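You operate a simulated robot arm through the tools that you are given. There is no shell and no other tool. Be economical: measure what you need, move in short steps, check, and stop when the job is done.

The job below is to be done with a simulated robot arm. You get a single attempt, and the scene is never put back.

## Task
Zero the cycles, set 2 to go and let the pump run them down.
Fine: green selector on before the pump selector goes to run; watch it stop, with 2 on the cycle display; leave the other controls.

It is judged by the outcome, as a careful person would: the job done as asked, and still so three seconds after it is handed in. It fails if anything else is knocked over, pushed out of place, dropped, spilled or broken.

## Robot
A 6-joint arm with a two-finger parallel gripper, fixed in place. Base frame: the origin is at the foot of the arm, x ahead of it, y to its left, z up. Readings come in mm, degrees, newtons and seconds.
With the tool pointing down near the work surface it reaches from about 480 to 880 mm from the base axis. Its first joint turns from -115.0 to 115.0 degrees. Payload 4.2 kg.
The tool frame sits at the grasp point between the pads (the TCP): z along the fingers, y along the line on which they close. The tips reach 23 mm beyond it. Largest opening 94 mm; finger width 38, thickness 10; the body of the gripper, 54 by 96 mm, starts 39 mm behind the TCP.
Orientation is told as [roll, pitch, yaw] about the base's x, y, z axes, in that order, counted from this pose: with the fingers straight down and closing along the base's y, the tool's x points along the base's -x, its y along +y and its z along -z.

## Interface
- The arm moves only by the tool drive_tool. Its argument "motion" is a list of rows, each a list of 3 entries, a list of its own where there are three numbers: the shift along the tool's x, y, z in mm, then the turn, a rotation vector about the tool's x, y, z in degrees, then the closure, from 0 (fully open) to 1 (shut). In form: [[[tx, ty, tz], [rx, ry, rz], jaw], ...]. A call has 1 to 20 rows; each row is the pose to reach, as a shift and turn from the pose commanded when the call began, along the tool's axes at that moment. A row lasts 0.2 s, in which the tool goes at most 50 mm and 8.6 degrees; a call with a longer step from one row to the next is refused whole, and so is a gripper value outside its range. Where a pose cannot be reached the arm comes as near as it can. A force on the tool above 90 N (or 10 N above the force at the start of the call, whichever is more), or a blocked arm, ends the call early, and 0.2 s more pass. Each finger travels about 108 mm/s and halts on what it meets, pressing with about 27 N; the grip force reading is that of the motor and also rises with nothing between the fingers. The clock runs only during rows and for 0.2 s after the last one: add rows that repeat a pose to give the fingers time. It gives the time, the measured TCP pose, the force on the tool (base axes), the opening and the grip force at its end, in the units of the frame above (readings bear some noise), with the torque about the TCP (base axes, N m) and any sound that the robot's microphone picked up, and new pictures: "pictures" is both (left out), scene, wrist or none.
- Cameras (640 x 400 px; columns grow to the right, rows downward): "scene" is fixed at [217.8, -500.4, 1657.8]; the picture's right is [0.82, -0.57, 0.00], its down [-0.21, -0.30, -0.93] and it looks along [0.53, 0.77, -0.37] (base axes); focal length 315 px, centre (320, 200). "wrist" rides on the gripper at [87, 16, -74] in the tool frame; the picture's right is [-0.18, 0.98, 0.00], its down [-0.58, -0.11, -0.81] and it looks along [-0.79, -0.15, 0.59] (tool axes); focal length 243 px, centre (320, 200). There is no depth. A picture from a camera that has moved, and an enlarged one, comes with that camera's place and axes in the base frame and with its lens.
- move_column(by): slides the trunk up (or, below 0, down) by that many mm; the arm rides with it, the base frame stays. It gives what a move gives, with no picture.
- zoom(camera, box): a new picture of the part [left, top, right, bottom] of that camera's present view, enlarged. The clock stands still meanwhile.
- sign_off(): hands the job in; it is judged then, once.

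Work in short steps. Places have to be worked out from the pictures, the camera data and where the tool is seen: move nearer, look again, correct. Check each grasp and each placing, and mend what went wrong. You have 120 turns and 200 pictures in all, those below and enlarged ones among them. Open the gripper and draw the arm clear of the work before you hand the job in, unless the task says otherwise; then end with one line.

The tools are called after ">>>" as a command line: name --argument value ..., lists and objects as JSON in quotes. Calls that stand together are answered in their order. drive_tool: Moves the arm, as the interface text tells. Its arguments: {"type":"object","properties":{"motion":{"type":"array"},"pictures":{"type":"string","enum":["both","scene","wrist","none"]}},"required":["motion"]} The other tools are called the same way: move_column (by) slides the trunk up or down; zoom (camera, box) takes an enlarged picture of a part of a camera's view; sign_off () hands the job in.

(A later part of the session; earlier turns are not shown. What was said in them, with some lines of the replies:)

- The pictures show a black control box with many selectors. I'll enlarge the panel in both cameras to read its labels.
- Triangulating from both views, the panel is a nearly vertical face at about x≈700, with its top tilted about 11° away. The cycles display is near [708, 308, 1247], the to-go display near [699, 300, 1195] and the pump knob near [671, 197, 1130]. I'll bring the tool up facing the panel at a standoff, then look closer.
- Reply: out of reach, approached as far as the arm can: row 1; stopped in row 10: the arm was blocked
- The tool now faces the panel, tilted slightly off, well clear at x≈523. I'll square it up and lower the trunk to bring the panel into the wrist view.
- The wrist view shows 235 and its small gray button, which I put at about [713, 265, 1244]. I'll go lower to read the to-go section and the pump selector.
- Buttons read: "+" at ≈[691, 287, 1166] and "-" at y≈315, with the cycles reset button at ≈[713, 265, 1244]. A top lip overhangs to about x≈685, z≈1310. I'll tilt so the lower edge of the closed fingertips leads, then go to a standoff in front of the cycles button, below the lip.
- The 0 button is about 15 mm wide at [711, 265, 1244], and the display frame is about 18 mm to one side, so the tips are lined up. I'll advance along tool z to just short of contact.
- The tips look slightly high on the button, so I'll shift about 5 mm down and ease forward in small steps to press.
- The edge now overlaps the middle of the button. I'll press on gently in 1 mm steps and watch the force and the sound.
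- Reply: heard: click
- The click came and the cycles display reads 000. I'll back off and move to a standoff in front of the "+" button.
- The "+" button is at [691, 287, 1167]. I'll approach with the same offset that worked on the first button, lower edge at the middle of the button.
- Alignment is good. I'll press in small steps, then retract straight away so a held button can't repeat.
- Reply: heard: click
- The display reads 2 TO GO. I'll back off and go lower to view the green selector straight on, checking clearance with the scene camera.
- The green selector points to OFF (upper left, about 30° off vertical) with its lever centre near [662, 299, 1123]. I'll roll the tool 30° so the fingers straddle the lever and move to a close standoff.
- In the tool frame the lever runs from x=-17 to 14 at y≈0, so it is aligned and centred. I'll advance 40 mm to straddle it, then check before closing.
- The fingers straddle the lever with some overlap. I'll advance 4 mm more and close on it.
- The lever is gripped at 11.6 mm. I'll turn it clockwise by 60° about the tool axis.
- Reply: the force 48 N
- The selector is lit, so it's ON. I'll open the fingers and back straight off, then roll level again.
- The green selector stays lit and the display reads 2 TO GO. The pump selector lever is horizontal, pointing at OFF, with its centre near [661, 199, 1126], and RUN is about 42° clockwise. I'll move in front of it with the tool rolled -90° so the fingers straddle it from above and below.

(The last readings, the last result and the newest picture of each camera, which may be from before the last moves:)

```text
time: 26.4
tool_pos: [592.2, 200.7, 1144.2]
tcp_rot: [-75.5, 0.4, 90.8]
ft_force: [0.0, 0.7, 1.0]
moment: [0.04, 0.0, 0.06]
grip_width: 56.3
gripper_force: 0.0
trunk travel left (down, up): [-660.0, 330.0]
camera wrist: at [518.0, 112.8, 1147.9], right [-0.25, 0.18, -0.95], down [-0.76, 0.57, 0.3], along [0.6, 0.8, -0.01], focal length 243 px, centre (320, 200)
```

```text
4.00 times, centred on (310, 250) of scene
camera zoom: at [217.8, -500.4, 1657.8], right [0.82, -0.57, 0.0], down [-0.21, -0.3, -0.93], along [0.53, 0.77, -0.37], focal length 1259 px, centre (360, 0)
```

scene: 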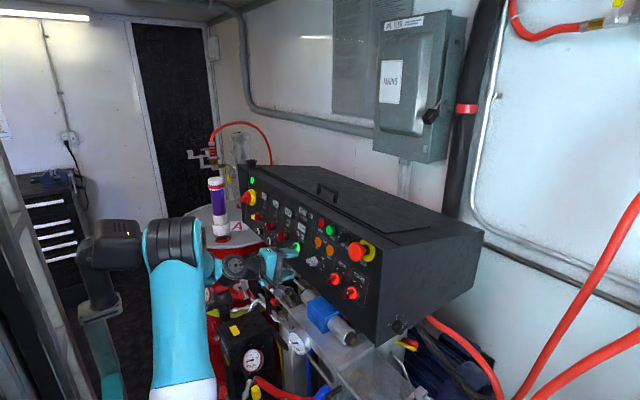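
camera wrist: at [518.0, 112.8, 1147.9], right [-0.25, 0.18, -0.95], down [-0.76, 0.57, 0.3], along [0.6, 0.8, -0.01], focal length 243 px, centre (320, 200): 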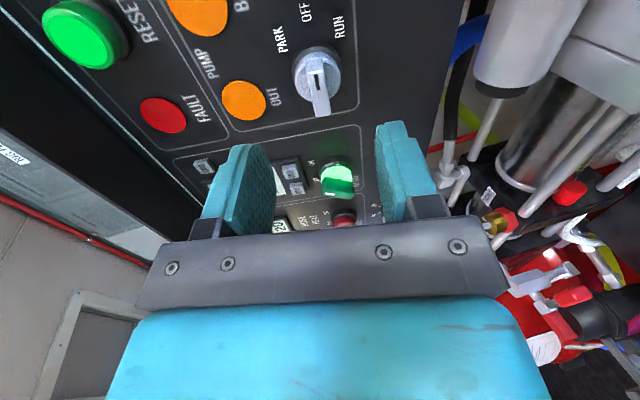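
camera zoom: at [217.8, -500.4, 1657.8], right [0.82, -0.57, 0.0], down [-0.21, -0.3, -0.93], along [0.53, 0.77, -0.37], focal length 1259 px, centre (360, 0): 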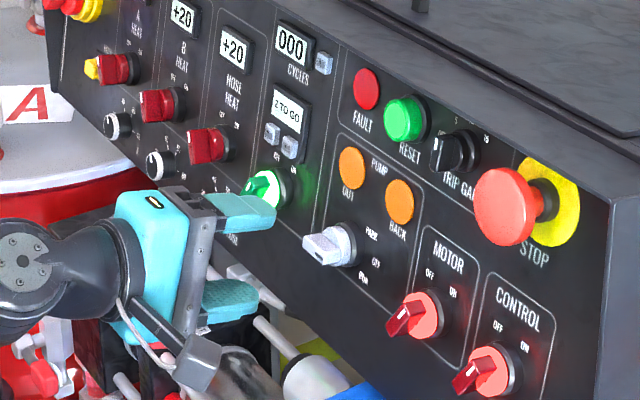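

The lever is at OFF, centred between the fingers, with its axis about 5 mm further towards -y. RUN is about 45° clockwise. I'll shift 5 mm and advance to straddle it.

>>> drive_tool --motion '[[[5, 0, 15], [0, 0, 0], 0.4], [[5, 0, 30], [0, 0, 0], 0.4], [[5, 0, 42], [0, 0, 0], 0.4], [[5, 0, 48], [0, 0, 0], 0.4], [[5, 0, 48], [0, 0, 0], 0.4]]' --pictures "wrist"

>>> zoom --camera "wrist" --box '[180, 30, 460, 205]'

>>> zoom --camera "scene" --box '[240, 200, 380, 300]'

```text
time: 27.6
tool_pos: [639.0, 198.6, 1134.6]
tcp_rot: [-75.8, 0.2, 90.7]
ft_force: [-0.3, 0.0, -0.5]
moment: [-0.02, 0.0, -0.03]
grip_width: 56.4
gripper_force: 0.0
trunk travel left (down, up): [-660.0, 330.0]
camera wrist: at [563.7, 109.3, 1136.4], right [-0.25, 0.18, -0.95], down [-0.76, 0.57, 0.3], along [0.6, 0.8, -0.01], focal length 243 px, centre (320, 200)
```

wrist: 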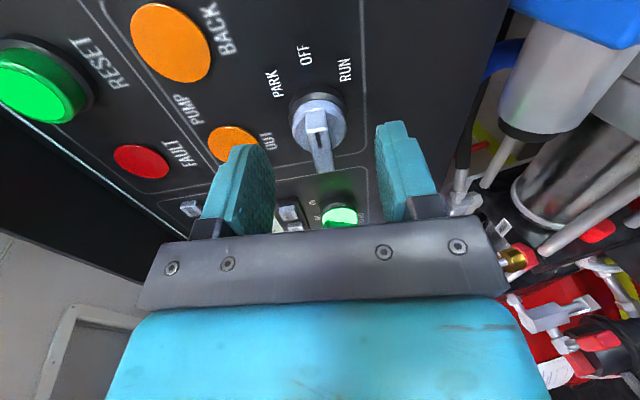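

```text
2.29 times, centred on (320, 118) of wrist
camera zoom: at [563.7, 109.3, 1136.4], right [-0.25, 0.18, -0.95], down [-0.76, 0.57, 0.3], along [0.6, 0.8, -0.01], focal length 555 px, centre (320, 389)
```

zoom: 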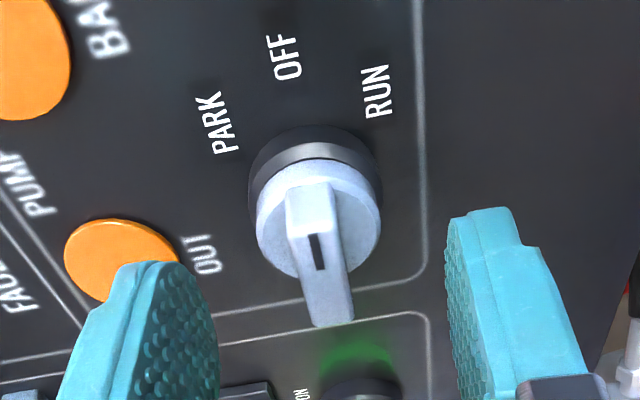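

```text
4.00 times, centred on (310, 250) of scene
camera zoom: at [217.8, -500.4, 1657.8], right [0.82, -0.57, 0.0], down [-0.21, -0.3, -0.93], along [0.53, 0.77, -0.37], focal length 1259 px, centre (360, 0)
```

zoom: 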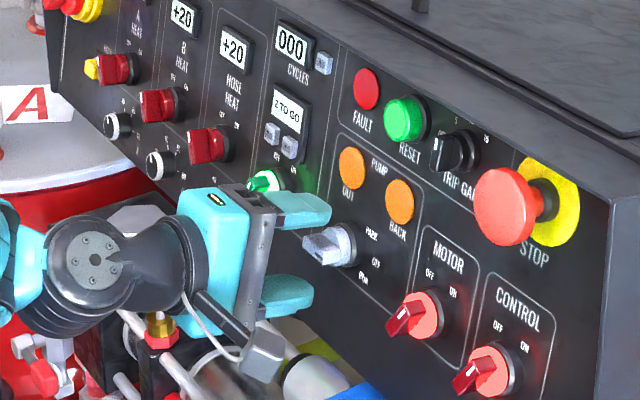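

The lever lies between the fingers but about 6 mm further towards -y. I'll shift, advance 8 mm and close on it.

>>> drive_tool --motion '[[[6, 1, 2], [0, 0, 0], 0.4], [[6, 1, 8], [0, 0, 0], 0.4], [[6, 1, 8], [0, 0, 0], 0.6], [[6, 1, 8], [0, 0, 0], 0.8], [[6, 1, 8], [0, 0, 0], 1], [[6, 1, 8], [0, 0, 0], 1]]' --pictures "wrist"

>>> zoom --camera "wrist" --box '[180, 30, 460, 205]'

```text
time: 29.0
tool_pos: [647.1, 192.6, 1130.9]
tcp_rot: [-75.7, 0.2, 90.7]
ft_force: [3.7, 0.5, 2.7]
moment: [0.01, -0.57, -0.07]
grip_width: 11.5
gripper_force: 44.9
trunk travel left (down, up): [-660.0, 330.0]
camera wrist: at [571.4, 103.2, 1133.7], right [-0.24, 0.18, -0.95], down [-0.76, 0.57, 0.3], along [0.6, 0.8, 0.0], focal length 243 px, centre (320, 200)
```

wrist: 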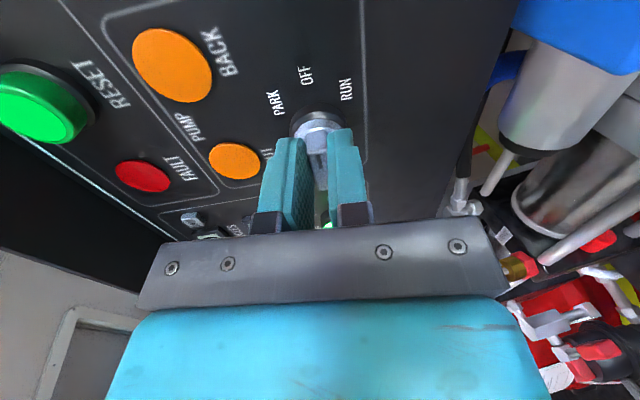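

```text
2.29 times, centred on (320, 118) of wrist
camera zoom: at [571.4, 103.2, 1133.7], right [-0.24, 0.18, -0.95], down [-0.76, 0.57, 0.3], along [0.6, 0.8, 0.0], focal length 555 px, centre (320, 389)
```

zoom: 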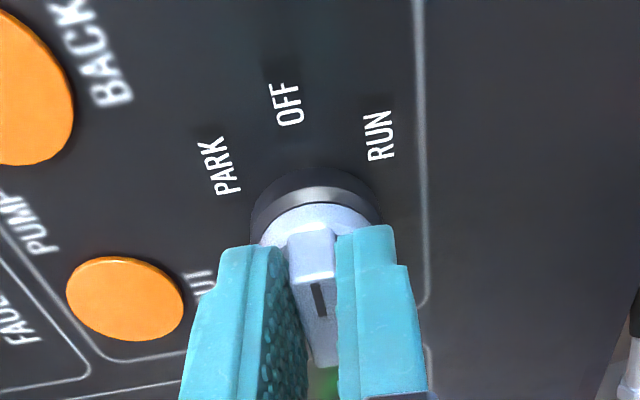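

The lever is gripped at 11.5 mm. I'll turn it clockwise 45° to RUN.

>>> drive_tool --motion '[[[0, 0, 0], [0, 0, 7.5], 1], [[0, 0, 0], [0, 0, 15], 1], [[0, 0, 0], [0, 0, 22.5], 1], [[0, 0, 0], [0, 0, 30], 1], [[0, 0, 0], [0, 0, 37.5], 1], [[0, 0, 0], [0, 0, 45], 1], [[0, 0, 0], [0, 0, 45], 1]]'

>>> zoom --camera "wrist" --box '[180, 30, 460, 205]'

>>> zoom --camera "scene" --box '[240, 200, 380, 300]'

```text
time: 30.6
tool_pos: [645.2, 193.7, 1126.9]
tcp_rot: [-69.6, -42.9, 76.7]
ft_force: [-17.7, 11.2, -31.7]
moment: [-0.03, -0.64, 0.71]
grip_width: 11.7
gripper_force: 45.3
trunk travel left (down, up): [-660.0, 330.0]
camera wrist: at [555.9, 141.0, 1076.0], right [-0.16, 0.82, -0.55], down [-0.66, 0.33, 0.68], along [0.73, 0.47, 0.49], focal length 243 px, centre (320, 200)
```

scene: 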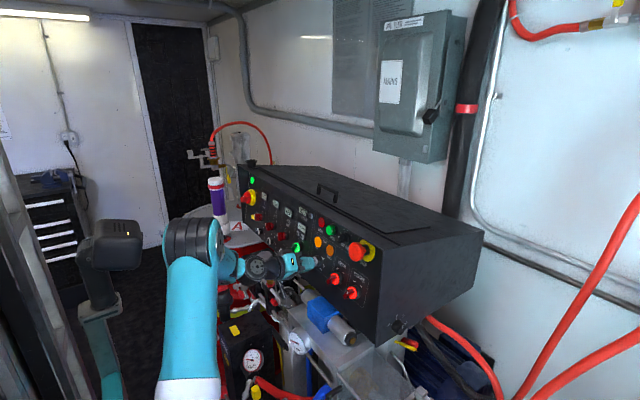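
wrist: 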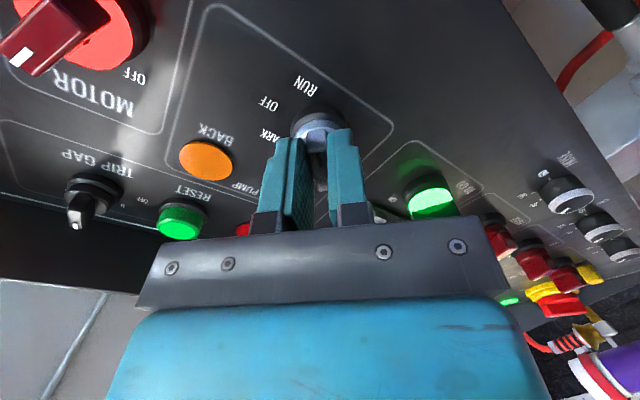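

```text
2.29 times, centred on (320, 118) of wrist
camera zoom: at [555.9, 141.0, 1076.0], right [-0.16, 0.82, -0.55], down [-0.66, 0.33, 0.68], along [0.73, 0.47, 0.49], focal length 555 px, centre (320, 389)
```

zoom: 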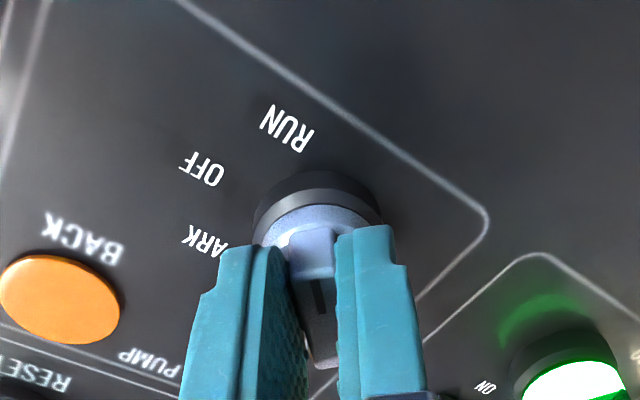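

```text
4.00 times, centred on (310, 250) of scene
camera zoom: at [217.8, -500.4, 1657.8], right [0.82, -0.57, 0.0], down [-0.21, -0.3, -0.93], along [0.53, 0.77, -0.37], focal length 1259 px, centre (360, 0)
```

zoom: 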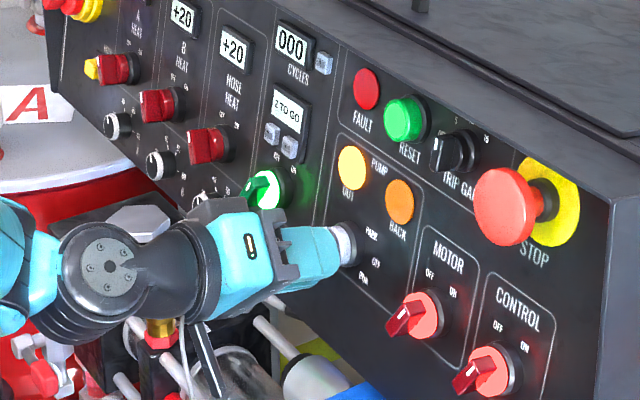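

The OUT lamp lit, so the pump is running. I'll release the lever, back off and roll level while watching the displays.

>>> drive_tool --motion '[[[0, 0, 0], [0, 0, 0], 0.5], [[0, 0, 0], [0, 0, 0], 0.4], [[0, 0, -2], [0, 0, 0], 0.4], [[0, 0, -30], [0, 0, 0], 0.4], [[0, 0, -60], [0, 0, 0], 0.4], [[0, 0, -90], [0, 0, 8], 0.4], [[0, 0, -100], [0, 0, 16], 0.4], [[0, 0, -100], [0, 0, 24], 0.4], [[0, 0, -100], [0, 0, 32], 0.4], [[0, 0, -100], [0, 0, 40], 0.4], [[0, 0, -100], [0, 0, 45], 0.4]]' --pictures "wrist"

>>> zoom --camera "scene" --box '[240, 200, 380, 300]'

```text
time: 33.0
tool_pos: [549.7, 191.0, 1153.1]
tcp_rot: [-0.3, -75.6, 1.0]
ft_force: [0.3, 0.6, -0.1]
moment: [0.01, 0.01, -0.01]
grip_width: 56.7
gripper_force: 0.1
trunk travel left (down, up): [-660.0, 330.0]
camera wrist: at [456.3, 204.1, 1089.4], right [0.03, 0.98, 0.18], down [-0.64, -0.12, 0.76], along [0.77, -0.14, 0.62], focal length 243 px, centre (320, 200)
```

wrist: 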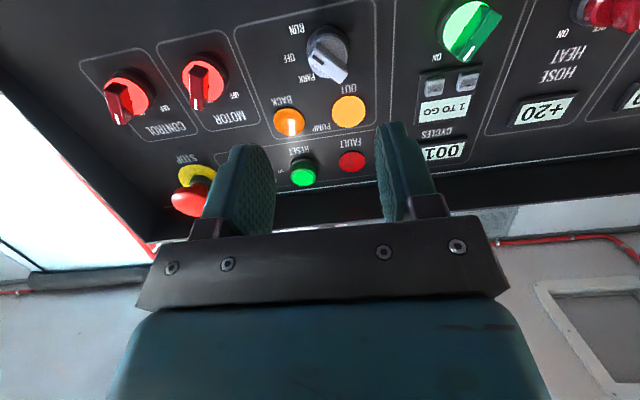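

```text
4.00 times, centred on (310, 250) of scene
camera zoom: at [217.8, -500.4, 1657.8], right [0.82, -0.57, 0.0], down [-0.21, -0.3, -0.93], along [0.53, 0.77, -0.37], focal length 1259 px, centre (360, 0)
```

zoom: 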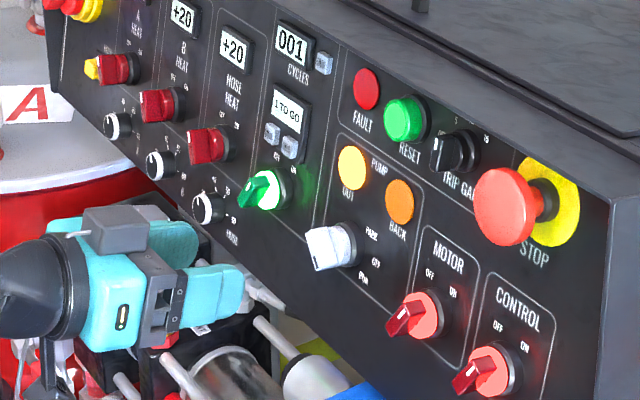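

Cycles read 001 with 1 to go and the pump still running. I'll draw the arm well back and wait for it to finish.

>>> drive_tool --motion '[[[0, 0, -10], [0, 0, 0], 0.2], [[-10, 0, -20], [0, 0, 0], 0], [[-20, 0, -20], [0, 0, 0], 0], [[-20, 0, -20], [0, 0, 0], 0], [[-20, 0, -20], [0, 0, 0], 0], [[-20, 0, -20], [0, 0, 0], 0], [[-20, 0, -20], [0, 0, 0], 0], [[-20, 0, -20], [0, 0, 0], 0], [[-20, 0, -20], [0, 0, 0], 0], [[-20, 0, -20], [0, 0, 0], 0], [[-20, 0, -20], [0, 0, 0], 0], [[-20, 0, -20], [0, 0, 0], 0], [[-20, 0, -20], [0, 0, 0], 0], [[-20, 0, -20], [0, 0, 0], 0], [[-20, 0, -20], [0, 0, 0], 0], [[-20, 0, -20], [0, 0, 0], 0]]' --pictures "none"

>>> zoom --camera "scene" --box '[240, 200, 380, 300]'

```text
time: 36.4
tool_pos: [534.1, 190.7, 1179.2]
tcp_rot: [-0.8, -75.6, 1.4]
ft_force: [-0.5, 0.7, 1.2]
moment: [0.01, -0.01, 0.0]
grip_width: 93.8
gripper_force: 0.0
trunk travel left (down, up): [-660.0, 330.0]
```

```text
4.00 times, centred on (310, 250) of scene
camera zoom: at [217.8, -500.4, 1657.8], right [0.82, -0.57, 0.0], down [-0.21, -0.3, -0.93], along [0.53, 0.77, -0.37], focal length 1259 px, centre (360, 0)
```

zoom: 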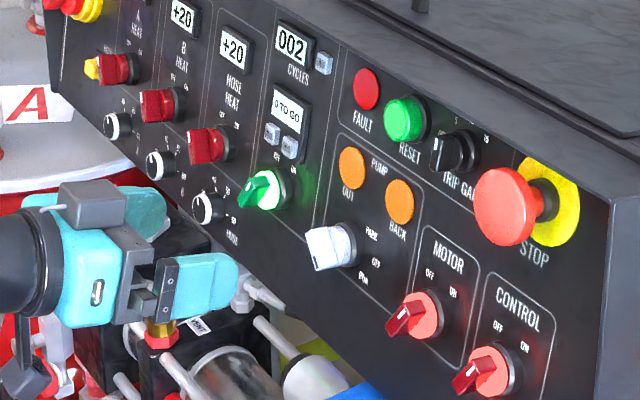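

Cycles now read 002 with 0 to go, and the OUT and BACK lamps are both off. I'll wait a little longer to be sure it stays stopped.

>>> drive_tool --motion '[[[-10, 0, -5], [0, 0, 0], 0], [[-20, 0, -10], [0, 0, 0], 0], [[-20, 0, -10], [0, 0, 0], 0], [[-20, 0, -10], [0, 0, 0], 0], [[-20, 0, -10], [0, 0, 0], 0], [[-20, 0, -10], [0, 0, 0], 0], [[-20, 0, -10], [0, 0, 0], 0], [[-20, 0, -10], [0, 0, 0], 0], [[-20, 0, -10], [0, 0, 0], 0], [[-20, 0, -10], [0, 0, 0], 0], [[-20, 0, -10], [0, 0, 0], 0], [[-20, 0, -10], [0, 0, 0], 0], [[-20, 0, -10], [0, 0, 0], 0], [[-20, 0, -10], [0, 0, 0], 0], [[-20, 0, -10], [0, 0, 0], 0]]' --pictures "wrist"

>>> zoom --camera "scene" --box '[240, 200, 380, 300]'

```text
time: 39.6
tool_pos: [530.8, 189.8, 1202.0]
tcp_rot: [-0.8, -75.6, 1.5]
ft_force: [-0.5, 0.2, 0.0]
moment: [-0.02, -0.02, -0.01]
grip_width: 94.2
gripper_force: 0.1
trunk travel left (down, up): [-660.0, 330.0]
camera wrist: at [436.6, 203.7, 1135.8], right [0.03, 0.98, 0.17], down [-0.64, -0.11, 0.76], along [0.77, -0.14, 0.62], focal length 243 px, centre (320, 200)
```

wrist: 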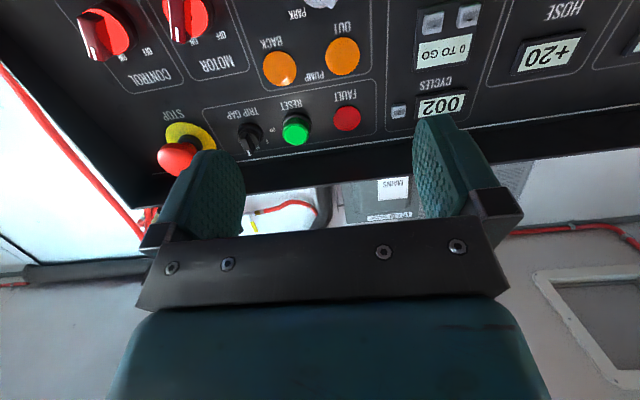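

```text
4.00 times, centred on (310, 250) of scene
camera zoom: at [217.8, -500.4, 1657.8], right [0.82, -0.57, 0.0], down [-0.21, -0.3, -0.93], along [0.53, 0.77, -0.37], focal length 1259 px, centre (360, 0)
```

zoom: 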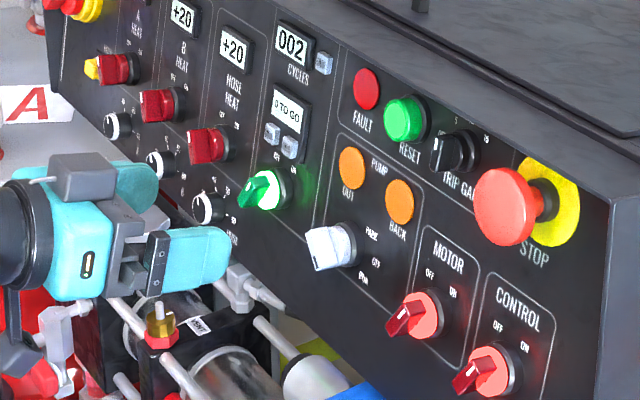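

The pump has stayed stopped at 002 with 0 to go, and the arm is clear with the gripper open, so I'm handing it in.

>>> sign_off

```text
The job is handed in.
```

The job is done: I zeroed the cycle count, set 2 to go, switched the green selector on, then put the pump selector to RUN; the pump ran down and stopped with 002 on the cycle display and 0 to go.
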